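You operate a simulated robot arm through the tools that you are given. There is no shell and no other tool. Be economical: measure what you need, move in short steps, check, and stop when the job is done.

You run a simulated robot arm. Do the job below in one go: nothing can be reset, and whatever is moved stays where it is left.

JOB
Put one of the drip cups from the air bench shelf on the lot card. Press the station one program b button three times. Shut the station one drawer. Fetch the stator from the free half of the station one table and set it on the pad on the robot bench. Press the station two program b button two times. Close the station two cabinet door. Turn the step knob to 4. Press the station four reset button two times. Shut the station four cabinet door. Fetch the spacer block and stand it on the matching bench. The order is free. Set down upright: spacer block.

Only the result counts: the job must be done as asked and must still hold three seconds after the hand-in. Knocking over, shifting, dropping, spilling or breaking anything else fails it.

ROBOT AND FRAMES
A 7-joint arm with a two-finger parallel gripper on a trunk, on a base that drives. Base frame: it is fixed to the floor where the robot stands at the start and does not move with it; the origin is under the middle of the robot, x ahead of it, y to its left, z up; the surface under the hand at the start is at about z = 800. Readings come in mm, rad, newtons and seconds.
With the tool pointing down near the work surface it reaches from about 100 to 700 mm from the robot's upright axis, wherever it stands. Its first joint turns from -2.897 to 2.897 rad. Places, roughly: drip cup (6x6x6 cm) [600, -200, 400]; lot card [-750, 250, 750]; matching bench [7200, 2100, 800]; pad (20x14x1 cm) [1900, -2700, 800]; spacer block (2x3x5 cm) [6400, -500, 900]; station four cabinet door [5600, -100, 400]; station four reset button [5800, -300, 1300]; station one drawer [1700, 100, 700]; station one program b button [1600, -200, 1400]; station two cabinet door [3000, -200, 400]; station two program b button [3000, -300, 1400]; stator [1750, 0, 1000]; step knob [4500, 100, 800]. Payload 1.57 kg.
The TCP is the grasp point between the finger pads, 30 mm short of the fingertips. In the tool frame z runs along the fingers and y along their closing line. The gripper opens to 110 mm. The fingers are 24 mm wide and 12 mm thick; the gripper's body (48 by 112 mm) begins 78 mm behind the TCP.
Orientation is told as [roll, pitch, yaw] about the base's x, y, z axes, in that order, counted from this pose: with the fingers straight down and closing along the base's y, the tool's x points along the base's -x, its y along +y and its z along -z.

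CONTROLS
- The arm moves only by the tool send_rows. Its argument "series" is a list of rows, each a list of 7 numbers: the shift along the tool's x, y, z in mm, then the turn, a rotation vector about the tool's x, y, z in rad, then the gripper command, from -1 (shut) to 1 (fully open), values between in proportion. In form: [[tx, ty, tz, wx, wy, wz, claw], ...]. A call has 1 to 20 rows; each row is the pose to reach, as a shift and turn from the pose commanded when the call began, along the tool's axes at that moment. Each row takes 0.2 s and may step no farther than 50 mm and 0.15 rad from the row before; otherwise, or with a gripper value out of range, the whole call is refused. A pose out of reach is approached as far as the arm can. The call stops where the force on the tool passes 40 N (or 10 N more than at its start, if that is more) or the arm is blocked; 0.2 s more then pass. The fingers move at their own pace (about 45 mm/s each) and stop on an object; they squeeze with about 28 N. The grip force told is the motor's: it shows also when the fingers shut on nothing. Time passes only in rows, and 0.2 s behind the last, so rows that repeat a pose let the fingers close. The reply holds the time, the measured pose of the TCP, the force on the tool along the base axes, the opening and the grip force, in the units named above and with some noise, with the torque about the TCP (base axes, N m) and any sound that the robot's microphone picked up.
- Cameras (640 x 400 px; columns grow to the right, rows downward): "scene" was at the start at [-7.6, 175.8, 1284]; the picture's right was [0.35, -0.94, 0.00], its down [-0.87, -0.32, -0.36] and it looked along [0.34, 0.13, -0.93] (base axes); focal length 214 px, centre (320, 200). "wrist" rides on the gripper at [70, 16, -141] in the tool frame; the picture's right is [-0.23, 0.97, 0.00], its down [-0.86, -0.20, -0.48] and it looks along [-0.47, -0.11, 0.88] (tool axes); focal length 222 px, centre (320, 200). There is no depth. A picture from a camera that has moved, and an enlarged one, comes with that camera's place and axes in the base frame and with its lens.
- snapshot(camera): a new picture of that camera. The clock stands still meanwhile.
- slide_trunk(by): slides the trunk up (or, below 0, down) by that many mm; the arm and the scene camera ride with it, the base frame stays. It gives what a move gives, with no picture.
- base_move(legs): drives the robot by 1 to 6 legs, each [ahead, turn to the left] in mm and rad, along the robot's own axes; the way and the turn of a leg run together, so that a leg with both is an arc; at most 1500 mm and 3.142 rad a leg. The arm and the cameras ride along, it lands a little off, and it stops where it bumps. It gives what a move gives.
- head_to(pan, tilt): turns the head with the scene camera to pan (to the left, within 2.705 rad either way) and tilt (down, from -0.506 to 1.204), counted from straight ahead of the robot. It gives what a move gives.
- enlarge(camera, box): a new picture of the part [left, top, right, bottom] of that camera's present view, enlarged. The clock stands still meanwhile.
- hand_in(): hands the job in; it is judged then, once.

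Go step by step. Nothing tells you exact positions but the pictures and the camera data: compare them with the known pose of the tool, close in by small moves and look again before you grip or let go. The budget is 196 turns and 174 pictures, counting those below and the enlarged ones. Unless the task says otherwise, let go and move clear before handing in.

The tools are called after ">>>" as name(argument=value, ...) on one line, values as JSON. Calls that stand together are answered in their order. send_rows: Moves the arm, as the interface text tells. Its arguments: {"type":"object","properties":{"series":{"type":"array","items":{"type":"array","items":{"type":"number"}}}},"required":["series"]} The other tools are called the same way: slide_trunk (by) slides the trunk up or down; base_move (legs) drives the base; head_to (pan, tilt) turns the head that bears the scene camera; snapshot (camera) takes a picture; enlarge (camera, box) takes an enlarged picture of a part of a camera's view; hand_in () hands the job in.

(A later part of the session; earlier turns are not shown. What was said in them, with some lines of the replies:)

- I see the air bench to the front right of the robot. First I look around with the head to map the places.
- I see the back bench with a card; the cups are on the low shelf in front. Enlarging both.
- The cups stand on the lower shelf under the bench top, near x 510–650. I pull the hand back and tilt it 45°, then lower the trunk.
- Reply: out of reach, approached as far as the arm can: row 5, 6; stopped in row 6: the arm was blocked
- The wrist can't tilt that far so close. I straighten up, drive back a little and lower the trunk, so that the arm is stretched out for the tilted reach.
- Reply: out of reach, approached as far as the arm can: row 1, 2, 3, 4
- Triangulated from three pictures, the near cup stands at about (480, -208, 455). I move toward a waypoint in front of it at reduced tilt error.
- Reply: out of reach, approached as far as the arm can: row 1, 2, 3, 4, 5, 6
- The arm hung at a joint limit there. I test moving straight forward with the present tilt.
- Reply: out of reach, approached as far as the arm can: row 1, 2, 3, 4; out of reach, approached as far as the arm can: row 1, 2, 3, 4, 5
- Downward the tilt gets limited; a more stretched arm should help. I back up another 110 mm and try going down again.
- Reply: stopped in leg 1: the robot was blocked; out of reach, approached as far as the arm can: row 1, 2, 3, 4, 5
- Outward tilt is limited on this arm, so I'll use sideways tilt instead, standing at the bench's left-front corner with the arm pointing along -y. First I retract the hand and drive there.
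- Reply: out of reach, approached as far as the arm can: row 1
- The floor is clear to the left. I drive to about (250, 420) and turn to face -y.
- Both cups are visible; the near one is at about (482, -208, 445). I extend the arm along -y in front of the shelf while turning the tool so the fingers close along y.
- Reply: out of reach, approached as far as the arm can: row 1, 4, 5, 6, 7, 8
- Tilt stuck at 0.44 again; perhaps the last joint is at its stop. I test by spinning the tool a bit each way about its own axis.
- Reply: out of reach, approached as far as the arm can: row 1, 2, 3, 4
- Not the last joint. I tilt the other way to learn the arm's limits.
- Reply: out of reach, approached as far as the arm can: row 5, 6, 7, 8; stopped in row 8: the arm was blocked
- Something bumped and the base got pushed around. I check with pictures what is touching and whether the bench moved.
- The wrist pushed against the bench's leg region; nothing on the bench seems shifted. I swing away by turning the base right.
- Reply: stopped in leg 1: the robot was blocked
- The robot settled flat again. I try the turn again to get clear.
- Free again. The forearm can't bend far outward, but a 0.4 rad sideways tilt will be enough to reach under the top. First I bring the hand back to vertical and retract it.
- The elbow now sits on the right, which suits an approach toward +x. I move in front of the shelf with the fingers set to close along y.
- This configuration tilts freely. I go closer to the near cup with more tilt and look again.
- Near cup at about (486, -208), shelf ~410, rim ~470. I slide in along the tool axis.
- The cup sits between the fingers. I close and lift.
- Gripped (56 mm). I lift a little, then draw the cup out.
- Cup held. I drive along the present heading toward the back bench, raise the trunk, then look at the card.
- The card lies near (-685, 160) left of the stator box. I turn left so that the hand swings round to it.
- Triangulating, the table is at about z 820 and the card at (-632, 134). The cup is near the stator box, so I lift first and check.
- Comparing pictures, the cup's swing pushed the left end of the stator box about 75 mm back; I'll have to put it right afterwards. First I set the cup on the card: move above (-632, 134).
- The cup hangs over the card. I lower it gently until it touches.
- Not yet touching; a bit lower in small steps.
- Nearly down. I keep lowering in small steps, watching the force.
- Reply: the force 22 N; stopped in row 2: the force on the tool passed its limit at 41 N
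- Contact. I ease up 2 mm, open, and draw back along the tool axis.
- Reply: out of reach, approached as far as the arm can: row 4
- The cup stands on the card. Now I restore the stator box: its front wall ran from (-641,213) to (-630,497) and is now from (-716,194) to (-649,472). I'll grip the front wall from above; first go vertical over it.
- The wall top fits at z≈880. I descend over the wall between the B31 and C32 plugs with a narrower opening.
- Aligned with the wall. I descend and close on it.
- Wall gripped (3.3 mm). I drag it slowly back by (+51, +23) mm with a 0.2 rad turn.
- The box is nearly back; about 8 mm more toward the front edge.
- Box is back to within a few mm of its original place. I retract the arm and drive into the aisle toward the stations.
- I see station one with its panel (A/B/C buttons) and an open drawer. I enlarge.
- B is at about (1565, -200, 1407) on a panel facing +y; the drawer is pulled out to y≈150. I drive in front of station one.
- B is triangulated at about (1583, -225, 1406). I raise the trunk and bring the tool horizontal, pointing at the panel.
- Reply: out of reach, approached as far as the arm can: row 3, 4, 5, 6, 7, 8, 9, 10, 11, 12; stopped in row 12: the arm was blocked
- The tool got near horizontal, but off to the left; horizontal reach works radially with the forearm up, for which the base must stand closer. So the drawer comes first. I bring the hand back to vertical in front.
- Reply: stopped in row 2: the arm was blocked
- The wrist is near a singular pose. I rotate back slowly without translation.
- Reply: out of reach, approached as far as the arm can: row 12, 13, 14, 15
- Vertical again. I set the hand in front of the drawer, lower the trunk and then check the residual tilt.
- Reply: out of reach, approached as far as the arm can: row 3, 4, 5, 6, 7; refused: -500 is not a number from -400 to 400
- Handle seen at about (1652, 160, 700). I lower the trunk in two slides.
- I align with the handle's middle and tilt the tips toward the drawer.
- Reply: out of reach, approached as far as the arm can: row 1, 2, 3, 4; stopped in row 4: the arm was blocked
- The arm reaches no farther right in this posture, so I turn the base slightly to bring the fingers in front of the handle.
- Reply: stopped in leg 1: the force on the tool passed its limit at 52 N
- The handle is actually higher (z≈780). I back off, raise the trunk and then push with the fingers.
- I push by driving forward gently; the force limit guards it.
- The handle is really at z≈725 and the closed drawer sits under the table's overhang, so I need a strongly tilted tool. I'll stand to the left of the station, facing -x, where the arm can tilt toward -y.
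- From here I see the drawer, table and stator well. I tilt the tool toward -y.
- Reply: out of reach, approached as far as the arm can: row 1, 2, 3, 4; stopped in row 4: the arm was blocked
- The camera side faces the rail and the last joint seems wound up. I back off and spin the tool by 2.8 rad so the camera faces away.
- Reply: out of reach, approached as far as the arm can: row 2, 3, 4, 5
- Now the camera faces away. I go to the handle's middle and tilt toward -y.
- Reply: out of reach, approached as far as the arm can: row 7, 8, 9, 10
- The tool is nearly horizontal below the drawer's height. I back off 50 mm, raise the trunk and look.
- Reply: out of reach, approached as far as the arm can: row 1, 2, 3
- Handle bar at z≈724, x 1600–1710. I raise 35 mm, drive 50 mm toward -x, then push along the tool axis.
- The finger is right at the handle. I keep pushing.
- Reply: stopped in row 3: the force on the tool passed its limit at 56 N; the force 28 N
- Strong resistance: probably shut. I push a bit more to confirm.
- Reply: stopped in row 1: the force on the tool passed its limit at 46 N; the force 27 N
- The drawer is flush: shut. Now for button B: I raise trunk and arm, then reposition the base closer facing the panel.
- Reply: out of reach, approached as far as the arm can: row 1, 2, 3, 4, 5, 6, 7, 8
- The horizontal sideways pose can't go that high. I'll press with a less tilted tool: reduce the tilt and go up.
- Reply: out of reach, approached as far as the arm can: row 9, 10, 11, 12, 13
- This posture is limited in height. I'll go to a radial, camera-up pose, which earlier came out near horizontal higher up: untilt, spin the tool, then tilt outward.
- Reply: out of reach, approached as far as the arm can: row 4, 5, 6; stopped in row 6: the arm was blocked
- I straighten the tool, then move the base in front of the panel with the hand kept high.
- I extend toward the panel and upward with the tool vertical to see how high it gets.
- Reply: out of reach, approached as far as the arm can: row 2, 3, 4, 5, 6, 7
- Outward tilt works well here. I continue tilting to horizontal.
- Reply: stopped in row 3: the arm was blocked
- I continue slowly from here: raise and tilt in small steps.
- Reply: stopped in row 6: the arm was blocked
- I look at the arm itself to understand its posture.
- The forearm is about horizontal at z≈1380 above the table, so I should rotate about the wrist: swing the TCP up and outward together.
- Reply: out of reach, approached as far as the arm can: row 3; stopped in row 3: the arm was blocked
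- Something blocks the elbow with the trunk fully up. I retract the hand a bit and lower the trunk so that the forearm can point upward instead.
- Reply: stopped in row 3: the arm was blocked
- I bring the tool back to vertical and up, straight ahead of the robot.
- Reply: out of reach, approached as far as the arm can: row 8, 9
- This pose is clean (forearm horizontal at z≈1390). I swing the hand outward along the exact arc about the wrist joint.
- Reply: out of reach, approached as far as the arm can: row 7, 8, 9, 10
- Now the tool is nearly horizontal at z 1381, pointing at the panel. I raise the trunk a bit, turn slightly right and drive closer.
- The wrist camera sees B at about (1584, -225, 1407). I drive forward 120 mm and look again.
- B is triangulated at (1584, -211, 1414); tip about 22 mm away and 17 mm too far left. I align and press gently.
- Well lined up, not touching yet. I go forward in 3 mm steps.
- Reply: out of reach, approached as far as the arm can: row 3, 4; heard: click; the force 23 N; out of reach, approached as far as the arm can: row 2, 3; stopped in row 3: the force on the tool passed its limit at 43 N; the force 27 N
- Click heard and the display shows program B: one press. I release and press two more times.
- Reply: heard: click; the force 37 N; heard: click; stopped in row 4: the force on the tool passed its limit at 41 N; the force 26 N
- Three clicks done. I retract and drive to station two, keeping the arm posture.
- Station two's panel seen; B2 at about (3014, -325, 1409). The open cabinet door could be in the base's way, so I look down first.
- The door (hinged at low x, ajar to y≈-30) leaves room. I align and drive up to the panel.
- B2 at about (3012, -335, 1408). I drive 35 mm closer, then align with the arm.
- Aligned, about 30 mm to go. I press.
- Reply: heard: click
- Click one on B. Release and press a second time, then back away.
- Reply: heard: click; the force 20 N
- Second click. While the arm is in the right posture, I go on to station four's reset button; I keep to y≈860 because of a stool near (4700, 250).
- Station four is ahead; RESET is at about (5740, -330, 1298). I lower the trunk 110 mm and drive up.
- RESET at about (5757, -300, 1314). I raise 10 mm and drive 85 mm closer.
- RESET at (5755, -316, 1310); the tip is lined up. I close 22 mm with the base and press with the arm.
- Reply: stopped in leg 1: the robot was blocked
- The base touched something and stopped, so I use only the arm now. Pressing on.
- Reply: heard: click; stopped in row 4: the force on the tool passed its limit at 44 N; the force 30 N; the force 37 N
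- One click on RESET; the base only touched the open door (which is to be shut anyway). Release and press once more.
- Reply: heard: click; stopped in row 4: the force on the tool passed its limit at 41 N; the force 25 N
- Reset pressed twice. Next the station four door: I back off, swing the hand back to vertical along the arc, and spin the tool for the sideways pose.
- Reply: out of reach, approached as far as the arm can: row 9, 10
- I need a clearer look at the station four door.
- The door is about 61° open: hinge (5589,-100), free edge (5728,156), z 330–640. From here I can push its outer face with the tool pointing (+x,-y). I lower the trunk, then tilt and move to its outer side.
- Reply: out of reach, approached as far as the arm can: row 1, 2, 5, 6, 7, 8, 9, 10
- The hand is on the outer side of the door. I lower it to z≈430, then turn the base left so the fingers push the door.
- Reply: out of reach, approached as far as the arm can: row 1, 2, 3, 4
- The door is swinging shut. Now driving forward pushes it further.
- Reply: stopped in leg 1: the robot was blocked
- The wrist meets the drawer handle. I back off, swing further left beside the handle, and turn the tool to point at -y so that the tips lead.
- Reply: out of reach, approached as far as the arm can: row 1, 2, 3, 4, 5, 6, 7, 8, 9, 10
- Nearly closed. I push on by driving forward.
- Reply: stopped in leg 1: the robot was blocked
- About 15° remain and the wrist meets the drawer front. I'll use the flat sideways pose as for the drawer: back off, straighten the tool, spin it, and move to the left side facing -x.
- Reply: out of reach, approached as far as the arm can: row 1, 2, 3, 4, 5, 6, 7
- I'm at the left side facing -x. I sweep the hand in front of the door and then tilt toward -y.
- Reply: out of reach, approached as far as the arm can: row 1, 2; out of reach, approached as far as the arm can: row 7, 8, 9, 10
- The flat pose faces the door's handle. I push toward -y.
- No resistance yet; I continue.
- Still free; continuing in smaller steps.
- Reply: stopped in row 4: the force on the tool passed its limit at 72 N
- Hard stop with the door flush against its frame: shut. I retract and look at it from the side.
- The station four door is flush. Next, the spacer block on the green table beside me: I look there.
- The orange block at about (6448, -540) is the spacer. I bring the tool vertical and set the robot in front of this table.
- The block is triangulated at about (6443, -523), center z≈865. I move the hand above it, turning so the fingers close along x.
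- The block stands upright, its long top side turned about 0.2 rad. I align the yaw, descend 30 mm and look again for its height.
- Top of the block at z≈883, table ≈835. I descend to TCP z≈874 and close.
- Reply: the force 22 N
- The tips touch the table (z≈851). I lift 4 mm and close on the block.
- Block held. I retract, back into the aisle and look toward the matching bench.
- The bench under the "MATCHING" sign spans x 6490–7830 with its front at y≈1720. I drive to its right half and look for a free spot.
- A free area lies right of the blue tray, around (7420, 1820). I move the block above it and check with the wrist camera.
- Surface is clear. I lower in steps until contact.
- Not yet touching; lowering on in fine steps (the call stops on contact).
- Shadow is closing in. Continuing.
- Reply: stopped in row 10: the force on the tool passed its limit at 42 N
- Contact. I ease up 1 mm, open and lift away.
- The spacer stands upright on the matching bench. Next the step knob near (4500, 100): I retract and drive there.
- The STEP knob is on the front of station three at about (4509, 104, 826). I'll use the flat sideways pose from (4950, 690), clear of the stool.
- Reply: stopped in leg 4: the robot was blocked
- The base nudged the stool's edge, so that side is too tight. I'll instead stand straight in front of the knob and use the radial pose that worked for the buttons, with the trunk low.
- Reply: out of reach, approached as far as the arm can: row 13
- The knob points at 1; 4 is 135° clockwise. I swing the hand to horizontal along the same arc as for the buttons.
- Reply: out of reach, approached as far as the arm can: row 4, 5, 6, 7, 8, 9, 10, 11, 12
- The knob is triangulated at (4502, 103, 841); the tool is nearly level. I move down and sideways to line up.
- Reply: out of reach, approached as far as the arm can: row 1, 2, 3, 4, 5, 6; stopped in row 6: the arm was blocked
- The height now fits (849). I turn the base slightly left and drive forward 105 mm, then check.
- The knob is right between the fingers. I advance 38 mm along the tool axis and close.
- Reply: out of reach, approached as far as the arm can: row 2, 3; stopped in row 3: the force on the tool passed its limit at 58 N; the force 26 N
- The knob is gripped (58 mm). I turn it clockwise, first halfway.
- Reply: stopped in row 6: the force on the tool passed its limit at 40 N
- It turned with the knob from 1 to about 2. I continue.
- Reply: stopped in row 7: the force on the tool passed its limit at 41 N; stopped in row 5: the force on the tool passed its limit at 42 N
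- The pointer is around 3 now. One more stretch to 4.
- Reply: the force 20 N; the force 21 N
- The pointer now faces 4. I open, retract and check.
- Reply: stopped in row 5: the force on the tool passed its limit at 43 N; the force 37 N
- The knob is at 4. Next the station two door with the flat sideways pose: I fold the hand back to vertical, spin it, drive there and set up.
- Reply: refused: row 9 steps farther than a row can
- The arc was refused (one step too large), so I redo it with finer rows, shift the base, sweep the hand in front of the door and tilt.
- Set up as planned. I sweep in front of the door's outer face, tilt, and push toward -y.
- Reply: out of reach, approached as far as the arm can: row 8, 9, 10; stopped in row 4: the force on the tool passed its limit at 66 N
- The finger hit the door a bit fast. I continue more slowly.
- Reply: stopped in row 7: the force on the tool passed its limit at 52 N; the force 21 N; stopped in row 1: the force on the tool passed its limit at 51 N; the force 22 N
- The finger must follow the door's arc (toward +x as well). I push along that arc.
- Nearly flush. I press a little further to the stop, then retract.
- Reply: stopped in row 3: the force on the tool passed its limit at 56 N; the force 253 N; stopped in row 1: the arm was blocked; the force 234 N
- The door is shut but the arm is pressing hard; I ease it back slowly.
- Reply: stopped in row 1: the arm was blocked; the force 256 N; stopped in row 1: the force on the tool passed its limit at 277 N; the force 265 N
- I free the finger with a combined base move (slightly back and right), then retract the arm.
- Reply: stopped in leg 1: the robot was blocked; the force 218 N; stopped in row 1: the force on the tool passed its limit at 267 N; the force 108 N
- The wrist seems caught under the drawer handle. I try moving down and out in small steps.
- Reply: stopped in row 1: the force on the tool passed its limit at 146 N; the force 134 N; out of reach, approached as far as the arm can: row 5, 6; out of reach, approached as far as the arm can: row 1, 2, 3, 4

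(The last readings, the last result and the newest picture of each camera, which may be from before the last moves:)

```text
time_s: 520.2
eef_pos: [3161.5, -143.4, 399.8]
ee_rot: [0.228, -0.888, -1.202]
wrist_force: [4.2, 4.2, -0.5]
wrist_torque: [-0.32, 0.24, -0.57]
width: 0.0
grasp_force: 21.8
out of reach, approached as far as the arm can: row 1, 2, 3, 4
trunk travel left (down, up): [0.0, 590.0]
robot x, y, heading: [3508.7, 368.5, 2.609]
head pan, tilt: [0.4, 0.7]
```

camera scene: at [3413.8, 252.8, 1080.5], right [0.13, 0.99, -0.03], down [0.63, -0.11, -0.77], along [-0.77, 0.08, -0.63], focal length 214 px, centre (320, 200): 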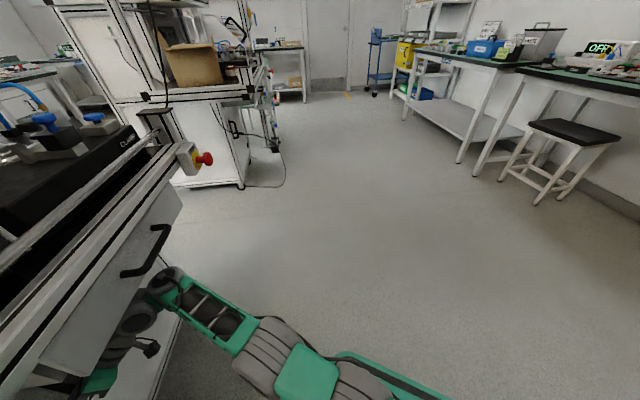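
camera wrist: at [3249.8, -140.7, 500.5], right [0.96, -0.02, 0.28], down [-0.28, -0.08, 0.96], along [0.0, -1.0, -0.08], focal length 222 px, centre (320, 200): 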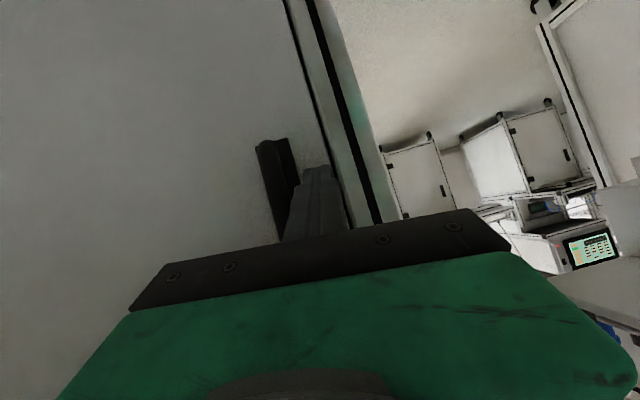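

Free again, with the door shut behind. I retract, bring the tool vertical, raise the trunk and drive to station one for the stator.

>>> send_rows(series=[[19, 21, -29, 0, 0, 0, -1], [38, 43, -57, 0, 0, 0, -1], [57, 64, -86, 0, 0, 0, -1], [76, 86, -114, 0, 0, 0, -1], [94, 107, -143, 0, 0, 0, -1]])

>>> send_rows(series=[[-8, 17, -33, 0.02, 0.112, 0, -1], [-15, 34, -66, 0.041, 0.223, 0, -1], [-23, 51, -100, 0.061, 0.335, 0, -1], [-30, 68, -133, 0.082, 0.446, 0, -1], [-38, 85, -166, 0.103, 0.558, 0, -1], [-46, 102, -200, 0.123, 0.67, 0, -1], [-53, 119, -233, 0.144, 0.781, 0, -1], [-61, 136, -266, 0.164, 0.893, 0, 1]])

>>> slide_trunk(by=390)

>>> head_to(pan=1.1, tilt=0.9)

>>> snapshot(camera="scene")

>>> base_move(legs=[[0, 0.44], [1500, 0], [143, 0], [0, 1.65]])

>>> head_to(pan=-0.1, tilt=0.8)

>>> snapshot(camera="scene")

```text
time_s: 521.4
eef_pos: [3181.8, 67.6, 436.0]
ee_rot: [0.27, -0.88, -1.234]
wrist_force: [-0.2, -0.5, -0.5]
wrist_torque: [0.01, 0.02, 0.03]
width: 0.0
grasp_force: 21.2
trunk travel left (down, up): [0.0, 590.0]
robot x, y, heading: [3509.0, 369.2, 2.611]
head pan, tilt: [0.4, 0.7]
```

```text
time_s: 523.2
eef_pos: [3177.2, 266.5, 669.8]
ee_rot: [0.03, 0.006, -1.093]
wrist_force: [-0.6, -0.8, -0.5]
wrist_torque: [0.0, -0.03, -0.02]
width: 31.8
grasp_force: 0.0
trunk travel left (down, up): [0.0, 590.0]
robot x, y, heading: [3506.8, 368.0, 2.615]
head pan, tilt: [0.4, 0.7]
```

```text
time_s: 527.0
eef_pos: [3177.7, 265.6, 1058.2]
ee_rot: [0.028, 0.004, -1.093]
wrist_force: [0.7, 0.6, 0.3]
wrist_torque: [0.0, 0.01, 0.0]
width: 110.3
grasp_force: 0.2
trunk travel left (down, up): [-390.0, 200.0]
robot x, y, heading: [3506.9, 369.3, 2.606]
head pan, tilt: [0.4, 0.7]
```

```text
time_s: 528.0
eef_pos: [3178.1, 266.0, 1058.5]
ee_rot: [0.029, 0.004, -1.093]
wrist_force: [0.2, -0.6, 0.1]
wrist_torque: [-0.03, -0.02, 0.0]
width: 110.1
grasp_force: 0.1
trunk travel left (down, up): [-390.0, 200.0]
robot x, y, heading: [3507.9, 371.3, 2.615]
head pan, tilt: [1.1, 0.901]
```

```text
9 pictures are left
camera scene: at [3418.2, 165.5, 1443.8], right [-0.54, 0.84, 0.0], down [0.66, 0.42, -0.62], along [-0.52, -0.34, -0.78], focal length 214 px, centre (320, 200)
```

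scene: 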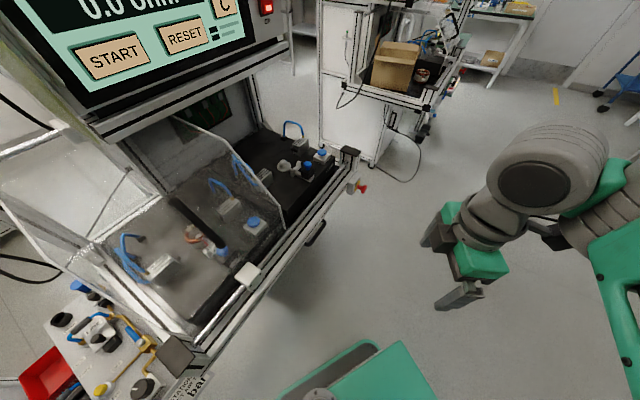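

```text
time_s: 541.7
eef_pos: [2122.6, 269.5, 1059.2]
ee_rot: [0.027, 0.004, 1.012]
wrist_force: [0.5, -0.2, -0.2]
wrist_torque: [0.0, -0.01, 0.0]
width: 110.1
grasp_force: 0.1
trunk travel left (down, up): [-390.0, 200.0]
robot x, y, heading: [1862.2, 503.4, -1.564]
head pan, tilt: [1.1, 0.901]
```

```text
time_s: 543.1
eef_pos: [2124.5, 269.6, 1058.6]
ee_rot: [0.028, 0.003, 1.012]
wrist_force: [-0.3, 0.1, 0.3]
wrist_torque: [0.02, 0.0, 0.0]
width: 110.2
grasp_force: 0.2
trunk travel left (down, up): [-390.0, 200.0]
robot x, y, heading: [1865.7, 498.7, -1.567]
head pan, tilt: [-0.099, 0.799]
```

```text
8 pictures are left
camera scene: at [2014.0, 483.7, 1451.7], right [-1.0, 0.09, 0.0], down [0.07, 0.71, -0.7], along [-0.06, -0.69, -0.72], focal length 214 px, centre (320, 200)
```

scene: 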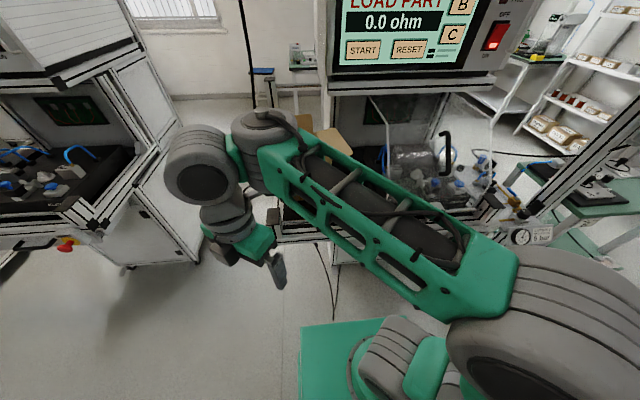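

I move the hand above the stator's estimated place (1870, -60), first sideways then in, with the camera facing me.

>>> send_rows(series=[[16.8, 26.9, 0, 0, 0, 0.136, 1], [33.6, 53.8, 0, 0, 0, 0.272, 1], [50.4, 80.7, 0, 0, 0, 0.407, 1], [67.2, 107.6, 0, 0, 0, 0.543, 1], [84, 134.5, 0, 0, 0, 0.679, 1], [100.8, 161.4, 0, 0, 0, 0.815, 1], [117.6, 188.3, 0, 0, 0, 0.951, 1], [134.6, 215.4, 0, 0, 0, 1.086, 1], [160, 199.5, 0, 0, 0, 1.222, 1], [185.5, 183.6, 0, 0, 0, 1.358, 1], [210.9, 167.7, 0, 0, 0, 1.494, 1], [236.3, 151.8, 0, 0, 0, 1.629, 1], [261.8, 135.9, 0, 0, 0, 1.765, 1], [287.2, 120, 0, 0, 0, 1.901, 1], [312.7, 104.1, 0, 0, 0, 2.037, 1], [338.1, 88.2, 0, 0, 0, 2.173, 1], [363.5, 72.3, 0, 0, 0, 2.308, 1], [389, 56.4, 0, 0, 0, 2.444, 1], [414.4, 40.5, 0, 0, 0, 2.58, 1]])

>>> snapshot(camera="wrist")

```text
time_s: 547.1
eef_pos: [1869.2, -58.9, 1062.2]
ee_rot: [-0.023, 0.012, -1.57]
wrist_force: [0.0, 0.3, 0.4]
wrist_torque: [-0.03, -0.01, 0.01]
width: 110.1
grasp_force: 0.0
out of reach, approached as far as the arm can: row 7, 8
trunk travel left (down, up): [-390.0, 200.0]
robot x, y, heading: [1870.3, 498.4, -1.569]
head pan, tilt: [-0.099, 0.799]
```

```text
7 pictures are left
camera wrist: at [1888.9, 8.6, 1203.1], right [0.97, -0.23, -0.03], down [-0.19, -0.86, 0.47], along [-0.13, -0.46, -0.88], focal length 222 px, centre (320, 200)
```

wrist: 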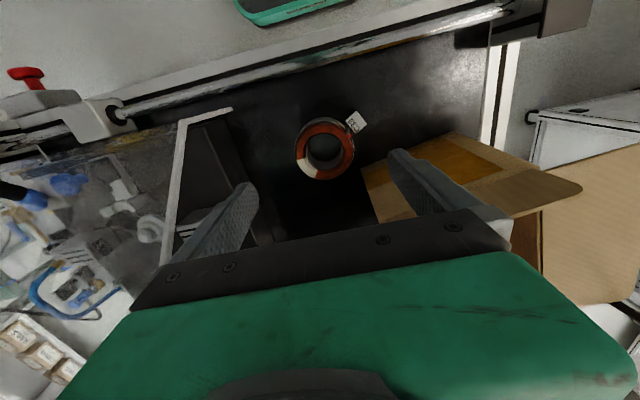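

The stator ring (≈77 mm) is at (1870, -69); a box flap is near the right finger, so I turn the fingers to close along y, then descend until the tips touch.

>>> send_rows(series=[[-1, 0, 0, 0, 0, -0.131, 1], [-2, 0, 0, 0, 0, -0.262, 1], [-3, 0, 0, 0, 0, -0.393, 1], [-4, 0, 0, 0, 0, -0.524, 1], [-5, 0, 0, 0, 0, -0.655, 1], [-6, 0, 0, 0, 0, -0.786, 1], [-7, 0, 0, 0, 0, -0.917, 1], [-8, 0, 0, 0, 0, -1.048, 1], [-9, 0, 0, 0, 0, -1.179, 1], [-10, 1, 0, 0, 0, -1.31, 1], [-10, 1, 0, 0, 0, -1.441, 1], [-10, 1, 0, 0, 0, -1.57, 1], [-10, 1, 0, 0, 0, -1.57, 1]])

>>> send_rows(series=[[0, 0, 30, 0, 0, 0, 1], [0, 0, 60, 0, 0, 0, 1], [0, 0, 85, 0, 0, 0, 1], [0, 0, 85, 0, 0, 0, 1]])

>>> snapshot(camera="wrist")

```text
time_s: 549.9
eef_pos: [1870.4, -70.8, 1060.5]
ee_rot: [0.012, 0.025, 0.003]
wrist_force: [0.1, -0.3, -0.3]
wrist_torque: [0.0, -0.02, 0.02]
width: 110.0
grasp_force: 0.0
trunk travel left (down, up): [-390.0, 200.0]
robot x, y, heading: [1867.1, 498.6, -1.569]
head pan, tilt: [-0.099, 0.799]
```

```text
time_s: 550.9
eef_pos: [1868.9, -68.6, 976.2]
ee_rot: [0.012, 0.026, 0.003]
wrist_force: [-0.8, -0.6, -0.2]
wrist_torque: [0.0, 0.0, -0.01]
width: 110.1
grasp_force: 0.0
trunk travel left (down, up): [-390.0, 200.0]
robot x, y, heading: [1869.1, 498.8, -1.563]
head pan, tilt: [-0.099, 0.799]
```

```text
6 pictures are left
camera wrist: at [1802.5, -55.0, 1120.5], right [0.22, 0.97, 0.01], down [0.87, -0.2, 0.45], along [0.44, -0.1, -0.89], focal length 222 px, centre (320, 200)
```

wrist: 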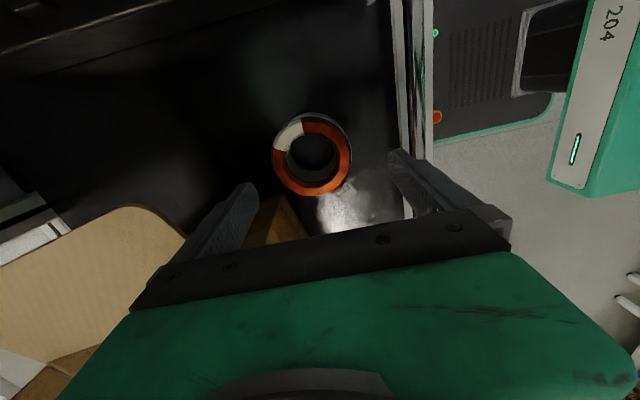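

Ring center is about (1866, -81), top z≈866, diameter ≈90 mm. I center the hand and descend.

>>> send_rows(series=[[2, -6, 20, 0, 0, 0, 1], [2, -12, 40, 0, 0, 0, 1], [2, -12, 55, 0, 0, 0, 1], [2, -12, 55, 0, 0, 0, 1]])

>>> snapshot(camera="wrist")

```text
time_s: 551.9
eef_pos: [1864.1, -81.3, 918.6]
ee_rot: [0.011, 0.023, 0.002]
wrist_force: [-0.1, 0.8, 0.4]
wrist_torque: [-0.03, 0.02, 0.01]
width: 110.1
grasp_force: 0.2
trunk travel left (down, up): [-390.0, 200.0]
robot x, y, heading: [1868.6, 503.4, -1.563]
head pan, tilt: [-0.099, 0.799]
```

```text
5 pictures are left
camera wrist: at [1798.6, -66.3, 1063.6], right [0.22, 0.97, 0.01], down [0.87, -0.2, 0.45], along [0.44, -0.1, -0.89], focal length 222 px, centre (320, 200)
```

wrist: 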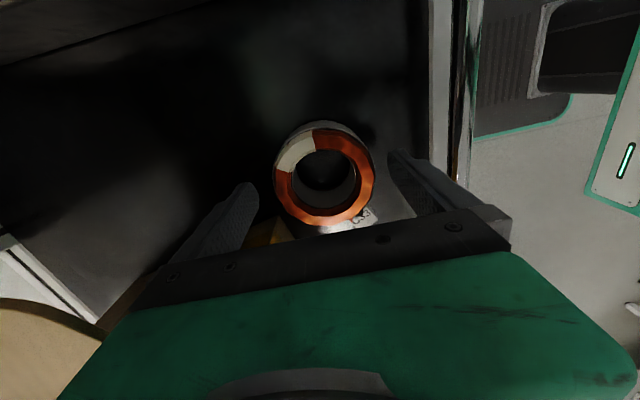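

Centered. I descend in fine steps to contact, lift slightly and close.

>>> send_rows(series=[[0, 0, 5, 0, 0, 0, 1], [0, 0, 10, 0, 0, 0, 1], [0, 0, 15, 0, 0, 0, 1], [0, 0, 20, 0, 0, 0, 1], [0, 0, 24, 0, 0, 0, 1], [0, 0, 28, 0, 0, 0, 1], [0, 0, 32, 0, 0, 0, 1], [0, 0, 36, 0, 0, 0, 1], [0, 0, 40, 0, 0, 0, 1], [0, 0, 44, 0, 0, 0, 1], [0, 0, 48, 0, 0, 0, 1], [0, 0, 51, 0, 0, 0, 1], [0, 0, 54, 0, 0, 0, 1], [0, 0, 57, 0, 0, 0, 1]])

>>> send_rows(series=[[0, 0, -5, 0, 0, 0, 0.8], [0, 0, -5, 0, 0, 0, 0.5], [0, 0, -5, 0, 0, 0, 0.2], [0, 0, -5, 0, 0, 0, 0.2], [0, 0, -5, 0, 0, 0, 0.2], [0, 0, -5, 0, 0, 0, 0.2]])

```text
time_s: 554.9
eef_pos: [1865.1, -88.1, 879.1]
ee_rot: [0.022, 0.023, 0.003]
wrist_force: [0.3, 0.7, 0.2]
wrist_torque: [0.0, 0.03, 0.01]
width: 109.9
grasp_force: 0.0
out of reach, approached as far as the arm can: row 9, 10, 11, 12, 13, 14
trunk travel left (down, up): [-390.0, 200.0]
robot x, y, heading: [1868.5, 502.2, -1.565]
head pan, tilt: [-0.099, 0.799]
```

```text
time_s: 556.3
eef_pos: [1864.4, -88.1, 885.4]
ee_rot: [0.011, 0.025, 0.0]
wrist_force: [-0.3, 1.8, 0.2]
wrist_torque: [-0.2, 0.05, 0.0]
width: 84.9
grasp_force: 28.0
trunk travel left (down, up): [-390.0, 200.0]
robot x, y, heading: [1867.1, 501.2, -1.562]
head pan, tilt: [-0.099, 0.799]
```

Stator gripped (85 mm). I lift it, pull it in, and drive around to the robot bench in two long runs.

>>> send_rows(series=[[0, 0, -15, 0, 0, 0, 0.2], [0, 0, -50, 0, 0, 0, 0.2], [0, 0, -90, 0, 0, 0, 0.2], [0, 30, -120, 0, 0, 0, 0.2], [0, 70, -140, 0, 0, 0, 0.2], [0, 115, -150, 0, 0, 0, 0.2], [0, 165, -150, 0, 0, 0, 0.2], [0, 165, -150, 0, 0, 0, 0.2]])

>>> base_move(legs=[[-150, 0], [0, -1.58], [1500, 0], [420, 0], [0, 1.57], [1500, 0]])

>>> base_move(legs=[[650, 0], [0, 1.57], [1500, 0], [450, 0], [0, -1.57]])

>>> head_to(pan=-0.1, tilt=0.55)

>>> snapshot(camera="scene")

```text
time_s: 558.1
eef_pos: [1866.7, 75.9, 1038.4]
ee_rot: [0.014, 0.025, 0.003]
wrist_force: [0.0, 0.0, -9.1]
wrist_torque: [-0.03, 0.02, -0.01]
width: 84.6
grasp_force: 28.4
trunk travel left (down, up): [-390.0, 200.0]
robot x, y, heading: [1865.0, 498.8, -1.565]
head pan, tilt: [-0.099, 0.799]
```

```text
time_s: 583.4
eef_pos: [-43.9, -1273.7, 1039.5]
ee_rot: [0.013, 0.025, 0.012]
wrist_force: [-0.3, 0.6, -9.6]
wrist_torque: [-0.02, 0.03, 0.0]
width: 84.9
grasp_force: 28.6
trunk travel left (down, up): [-390.0, 200.0]
robot x, y, heading: [-46.3, -845.5, -1.559]
head pan, tilt: [-0.099, 0.799]
```

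```text
time_s: 603.8
eef_pos: [1904.2, -1919.2, 1037.6]
ee_rot: [0.013, 0.025, 0.021]
wrist_force: [-0.3, -1.1, -8.3]
wrist_torque: [-0.04, 0.02, -0.02]
width: 85.1
grasp_force: 28.2
trunk travel left (down, up): [-390.0, 200.0]
robot x, y, heading: [1893.7, -1490.9, -1.548]
head pan, tilt: [-0.099, 0.799]
```

```text
time_s: 604.6
eef_pos: [1903.1, -1920.4, 1037.8]
ee_rot: [0.014, 0.025, 0.02]
wrist_force: [0.0, 0.4, -8.8]
wrist_torque: [0.0, 0.02, -0.03]
width: 84.8
grasp_force: 28.3
trunk travel left (down, up): [-390.0, 200.0]
robot x, y, heading: [1897.2, -1490.6, -1.547]
head pan, tilt: [-0.099, 0.55]
```

```text
4 pictures are left
camera scene: at [2042.9, -1518.4, 1473.0], right [-1.0, 0.08, 0.0], down [0.04, 0.52, -0.85], along [-0.06, -0.85, -0.52], focal length 214 px, centre (320, 200)
```

scene: 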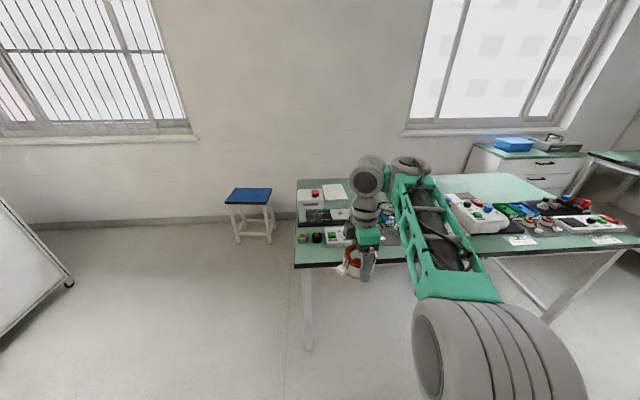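

The stator is safe in the gripper; the white plate near (1872, -2688) should be the pad. I drive up to the bench and extend over it.

>>> base_move(legs=[[0, -0.09], [490, 0]])

>>> send_rows(series=[[-3, -36, 0, 0, 0, 0, 0.2], [-6, -72, 0, 0, 0, 0, 0.2], [-9, -108, 0, 0, 0, 0, 0.2], [-12, -144, 0, 0, 0, 0, 0.2], [-15, -180, 10, 0, 0, 0, 0.2], [-18, -205, 20, 0, 0, 0, 0.2], [-18, -205, 20, 0, 0, 0, 0.2]])

>>> snapshot(camera="wrist")

```text
time_s: 607.9
eef_pos: [1841.5, -2340.0, 1037.1]
ee_rot: [0.019, 0.022, -0.037]
wrist_force: [0.8, -1.0, -8.6]
wrist_torque: [0.02, 0.05, -0.02]
width: 84.7
grasp_force: 28.3
trunk travel left (down, up): [-390.0, 200.0]
robot x, y, heading: [1839.9, -1916.3, -1.455]
head pan, tilt: [-0.099, 0.55]
stopped in leg 2: the robot was blocked; the commanded pose is now the measured one
```

```text
time_s: 609.5
eef_pos: [1853.0, -2547.4, 1014.3]
ee_rot: [0.016, 0.025, -0.036]
wrist_force: [0.1, -0.6, -8.3]
wrist_torque: [0.01, 0.03, -0.02]
width: 84.4
grasp_force: 28.0
trunk travel left (down, up): [-390.0, 200.0]
robot x, y, heading: [1837.2, -1914.3, -1.459]
head pan, tilt: [-0.099, 0.55]
```

```text
3 pictures are left
camera wrist: at [1786.1, -2529.5, 1158.1], right [0.26, 0.96, 0.01], down [0.86, -0.24, 0.45], along [0.44, -0.11, -0.89], focal length 222 px, centre (320, 200)
```

wrist: 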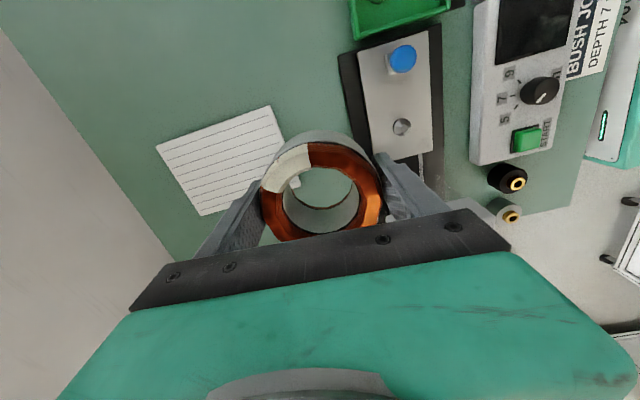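

The lined pad's center is about (1845, -2688); the base can't get closer, so I raise the trunk (wrist level with shoulder gives the most reach), extend over the pad and look.

>>> slide_trunk(by=120)

>>> send_rows(series=[[1, -20, 30, 0, 0, 0, 0.2], [2, -45, 65, 0, 0, 0, 0.2], [3, -70, 100, 0, 0, 0, 0.2], [4, -95, 135, 0, 0, 0, 0.2], [4, -113, 165, 0, 0, 0, 0.2], [4, -118, 185, 0, 0, 0, 0.2], [4, -118, 185, 0, 0, 0, 0.2]])

>>> snapshot(camera="wrist")

```text
time_s: 611.0
eef_pos: [1852.2, -2546.1, 1134.6]
ee_rot: [0.013, 0.024, -0.037]
wrist_force: [0.1, -0.5, -9.2]
wrist_torque: [0.01, 0.04, 0.03]
width: 84.6
grasp_force: 28.0
trunk travel left (down, up): [-510.0, 80.0]
robot x, y, heading: [1836.7, -1914.4, -1.458]
head pan, tilt: [-0.099, 0.55]
```

```text
time_s: 612.6
eef_pos: [1845.0, -2649.8, 947.2]
ee_rot: [0.015, 0.025, -0.037]
wrist_force: [0.0, -0.7, -8.6]
wrist_torque: [0.0, 0.07, 0.01]
width: 84.7
grasp_force: 27.6
out of reach, approached as far as the arm can: row 5, 6, 7
trunk travel left (down, up): [-510.0, 80.0]
robot x, y, heading: [1834.2, -1914.9, -1.46]
head pan, tilt: [-0.099, 0.55]
```

```text
2 pictures are left
camera wrist: at [1778.9, -2634.1, 1090.8], right [0.26, 0.96, 0.01], down [0.86, -0.24, 0.46], along [0.44, -0.11, -0.89], focal length 222 px, centre (320, 200)
```

wrist: 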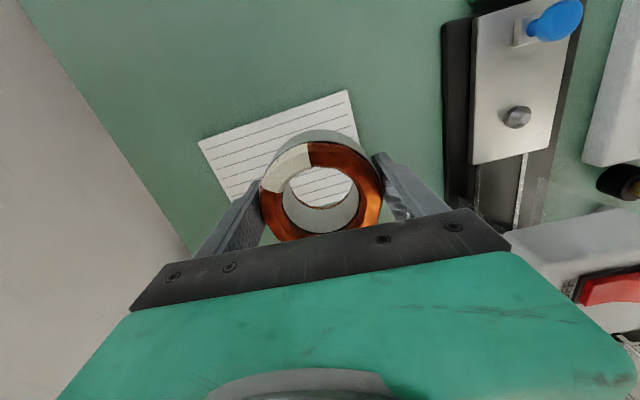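

The stator is over the near part of the pad. I descend while creeping 20 mm further in, until contact.

>>> send_rows(series=[[-1, -2, 5, 0, 0, 0, 0.2], [-2, -4, 10, 0, 0, 0, 0.2], [-3, -6, 15, 0, 0, 0, 0.2], [-4, -8, 20, 0, 0, 0, 0.2], [-5, -11, 25, 0, 0, 0, 0.2], [-5, -14, 30, 0, 0, 0, 0.2], [-5, -17, 34, 0, 0, 0, 0.2], [-5, -20, 38, 0, 0, 0, 0.2], [-5, -22, 41, 0, 0, 0, 0.2], [-5, -22, 44, 0, 0, 0, 0.2], [-5, -22, 47, 0, 0, 0, 0.2], [-5, -22, 50, 0, 0, 0, 0.2], [-5, -22, 53, 0, 0, 0, 0.2], [-5, -22, 56, 0, 0, 0, 0.2], [-5, -22, 59, 0, 0, 0, 0.2], [-5, -22, 62, 0, 0, 0, 0.2], [-5, -22, 65, 0, 0, 0, 0.2], [-5, -22, 68, 0, 0, 0, 0.2]])

>>> send_rows(series=[[0, 0, 2, 0, 0, 0, 0.2], [0, 0, 4, 0, 0, 0, 0.2], [0, 0, 6, 0, 0, 0, 0.2], [0, 0, 8, 0, 0, 0, 0.2], [0, 0, 10, 0, 0, 0, 0.2], [0, 0, 12, 0, 0, 0, 0.2], [0, 0, 14, 0, 0, 0, 0.2], [0, 0, 16, 0, 0, 0, 0.2], [0, 0, 18, 0, 0, 0, 0.2], [0, 0, 20, 0, 0, 0, 0.2]])

```text
time_s: 616.4
eef_pos: [1853.9, -2648.8, 884.4]
ee_rot: [0.014, 0.024, -0.037]
wrist_force: [-0.7, -0.7, -8.3]
wrist_torque: [-0.04, 0.01, 0.01]
width: 84.5
grasp_force: 28.2
out of reach, approached as far as the arm can: row 2, 3, 4, 5, 6, 7, 8, 9, 10, 11, 12, 13, 14, 15, 16, 17, 18
trunk travel left (down, up): [-510.0, 80.0]
robot x, y, heading: [1838.6, -1916.3, -1.457]
head pan, tilt: [-0.099, 0.55]
```

```text
time_s: 618.6
eef_pos: [1854.6, -2649.2, 863.7]
ee_rot: [0.016, 0.021, -0.036]
wrist_force: [-0.4, 0.4, -9.7]
wrist_torque: [-0.03, 0.09, 0.02]
width: 84.5
grasp_force: 27.8
trunk travel left (down, up): [-510.0, 80.0]
robot x, y, heading: [1838.4, -1912.1, -1.454]
head pan, tilt: [-0.099, 0.55]
```

Still hanging; I continue down.

>>> send_rows(series=[[0, 0, 2, 0, 0, 0, 0.2], [0, 0, 4, 0, 0, 0, 0.2], [0, 0, 6, 0, 0, 0, 0.2], [0, 0, 8, 0, 0, 0, 0.2], [0, 0, 10, 0, 0, 0, 0.2], [0, 0, 12, 0, 0, 0, 0.2], [0, 0, 14, 0, 0, 0, 0.2], [0, 0, 16, 0, 0, 0, 0.2], [0, 0, 18, 0, 0, 0, 0.2], [0, 0, 20, 0, 0, 0, 0.2], [0, 0, 22, 0, 0, 0, 0.2], [0, 0, 24, 0, 0, 0, 0.2], [0, 0, 26, 0, 0, 0, 0.2], [0, 0, 28, 0, 0, 0, 0.2], [0, 0, 30, 0, 0, 0, 0.2]])

>>> snapshot(camera="wrist")

```text
time_s: 621.8
eef_pos: [1854.4, -2649.4, 838.8]
ee_rot: [0.006, 0.024, -0.037]
wrist_force: [1.0, -4.3, 26.6]
wrist_torque: [-0.69, -0.1, 0.16]
width: 84.4
grasp_force: 27.5
out of reach, approached as far as the arm can: row 3, 4
trunk travel left (down, up): [-510.0, 80.0]
robot x, y, heading: [1835.2, -1916.7, -1.457]
head pan, tilt: [-0.099, 0.55]
```

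```text
1 pictures are left
camera wrist: at [1787.2, -2631.2, 982.5], right [0.26, 0.96, 0.0], down [0.86, -0.23, 0.46], along [0.44, -0.12, -0.89], focal length 222 px, centre (320, 200)
```

wrist: 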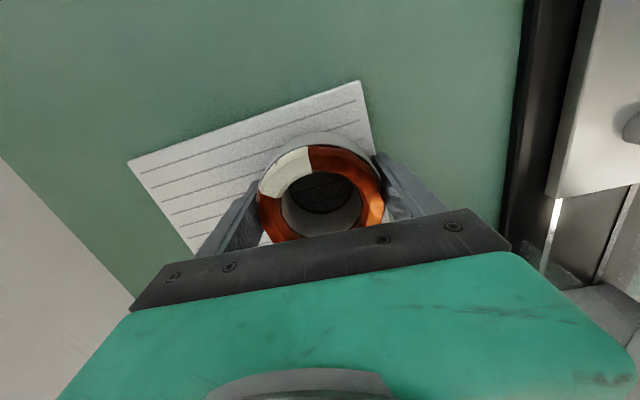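

The stator rests on the pad. I release, lift straight up and pull back.

>>> send_rows(series=[[0, 0, -2, 0, 0, 0, 0.2], [0, 0, -2, 0, 0, 0, 0.4], [0, 0, -2, 0, 0, 0, 0.7], [0, 0, -2, 0, 0, 0, 0.95], [0, 0, -2, 0, 0, 0, 0.95], [0, 0, -2, 0, 0, 0, 0.95], [0, 0, -30, 0, 0, 0, 0.95], [0, 0, -70, 0, 0, 0, 0.95], [0, 0, -110, 0, 0, 0, 0.95], [0, 0, -150, 0, 0, 0, 0.95], [0, 40, -170, 0, 0, 0, 0.95], [0, 85, -180, 0, 0, 0, 0.95]])

>>> snapshot(camera="wrist")

```text
time_s: 624.4
eef_pos: [1861.7, -2566.8, 1019.8]
ee_rot: [0.015, 0.024, -0.036]
wrist_force: [-1.1, -0.1, 1.0]
wrist_torque: [-0.03, -0.03, 0.03]
width: 107.5
grasp_force: 0.0
out of reach, approached as far as the arm can: row 9, 10
trunk travel left (down, up): [-510.0, 80.0]
robot x, y, heading: [1835.0, -1918.1, -1.448]
head pan, tilt: [-0.099, 0.55]
```

```text
0 pictures are left
camera wrist: at [1795.8, -2550.5, 1162.2], right [0.26, 0.96, 0.01], down [0.86, -0.24, 0.46], along [0.44, -0.11, -0.89], focal length 222 px, centre (320, 200)
```

wrist: 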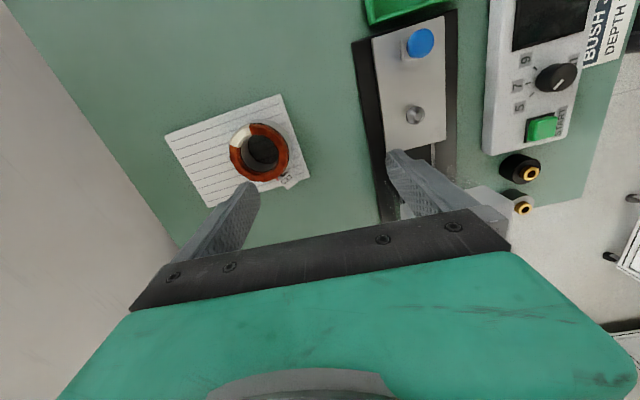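

The stator sits on the pad and the hand is clear, so every step has been carried out. I hand in now.

>>> hand_in()

```text
The job is handed in.
```

I carried out all ten steps and handed the job in, but I moved the stator box on the back bench by accident, and that alone could fail it.

- **Stator box:** Swinging the drip cup round pushed its left end back about 75 mm. I dragged it back, and by the pictures it sits within about 5–10 mm of where it started.
- **Other contacts:** The base bumped the stool at station three, the air bench and the robot bench. I saw no sign that anything shifted, but I had no pictures left to check closely.
- **Station two door:** The arm jammed against it at over 200 N before I freed it. The last picture showed the door shut, but I did not look closely after pulling out.
- **Stator on the pad:** It stands entirely on the pad but close to its near edge, because the base could get no nearer.

The buttons all clicked the right number of times, the knob reads 4, and the spacer block stands upright on the matching bench.
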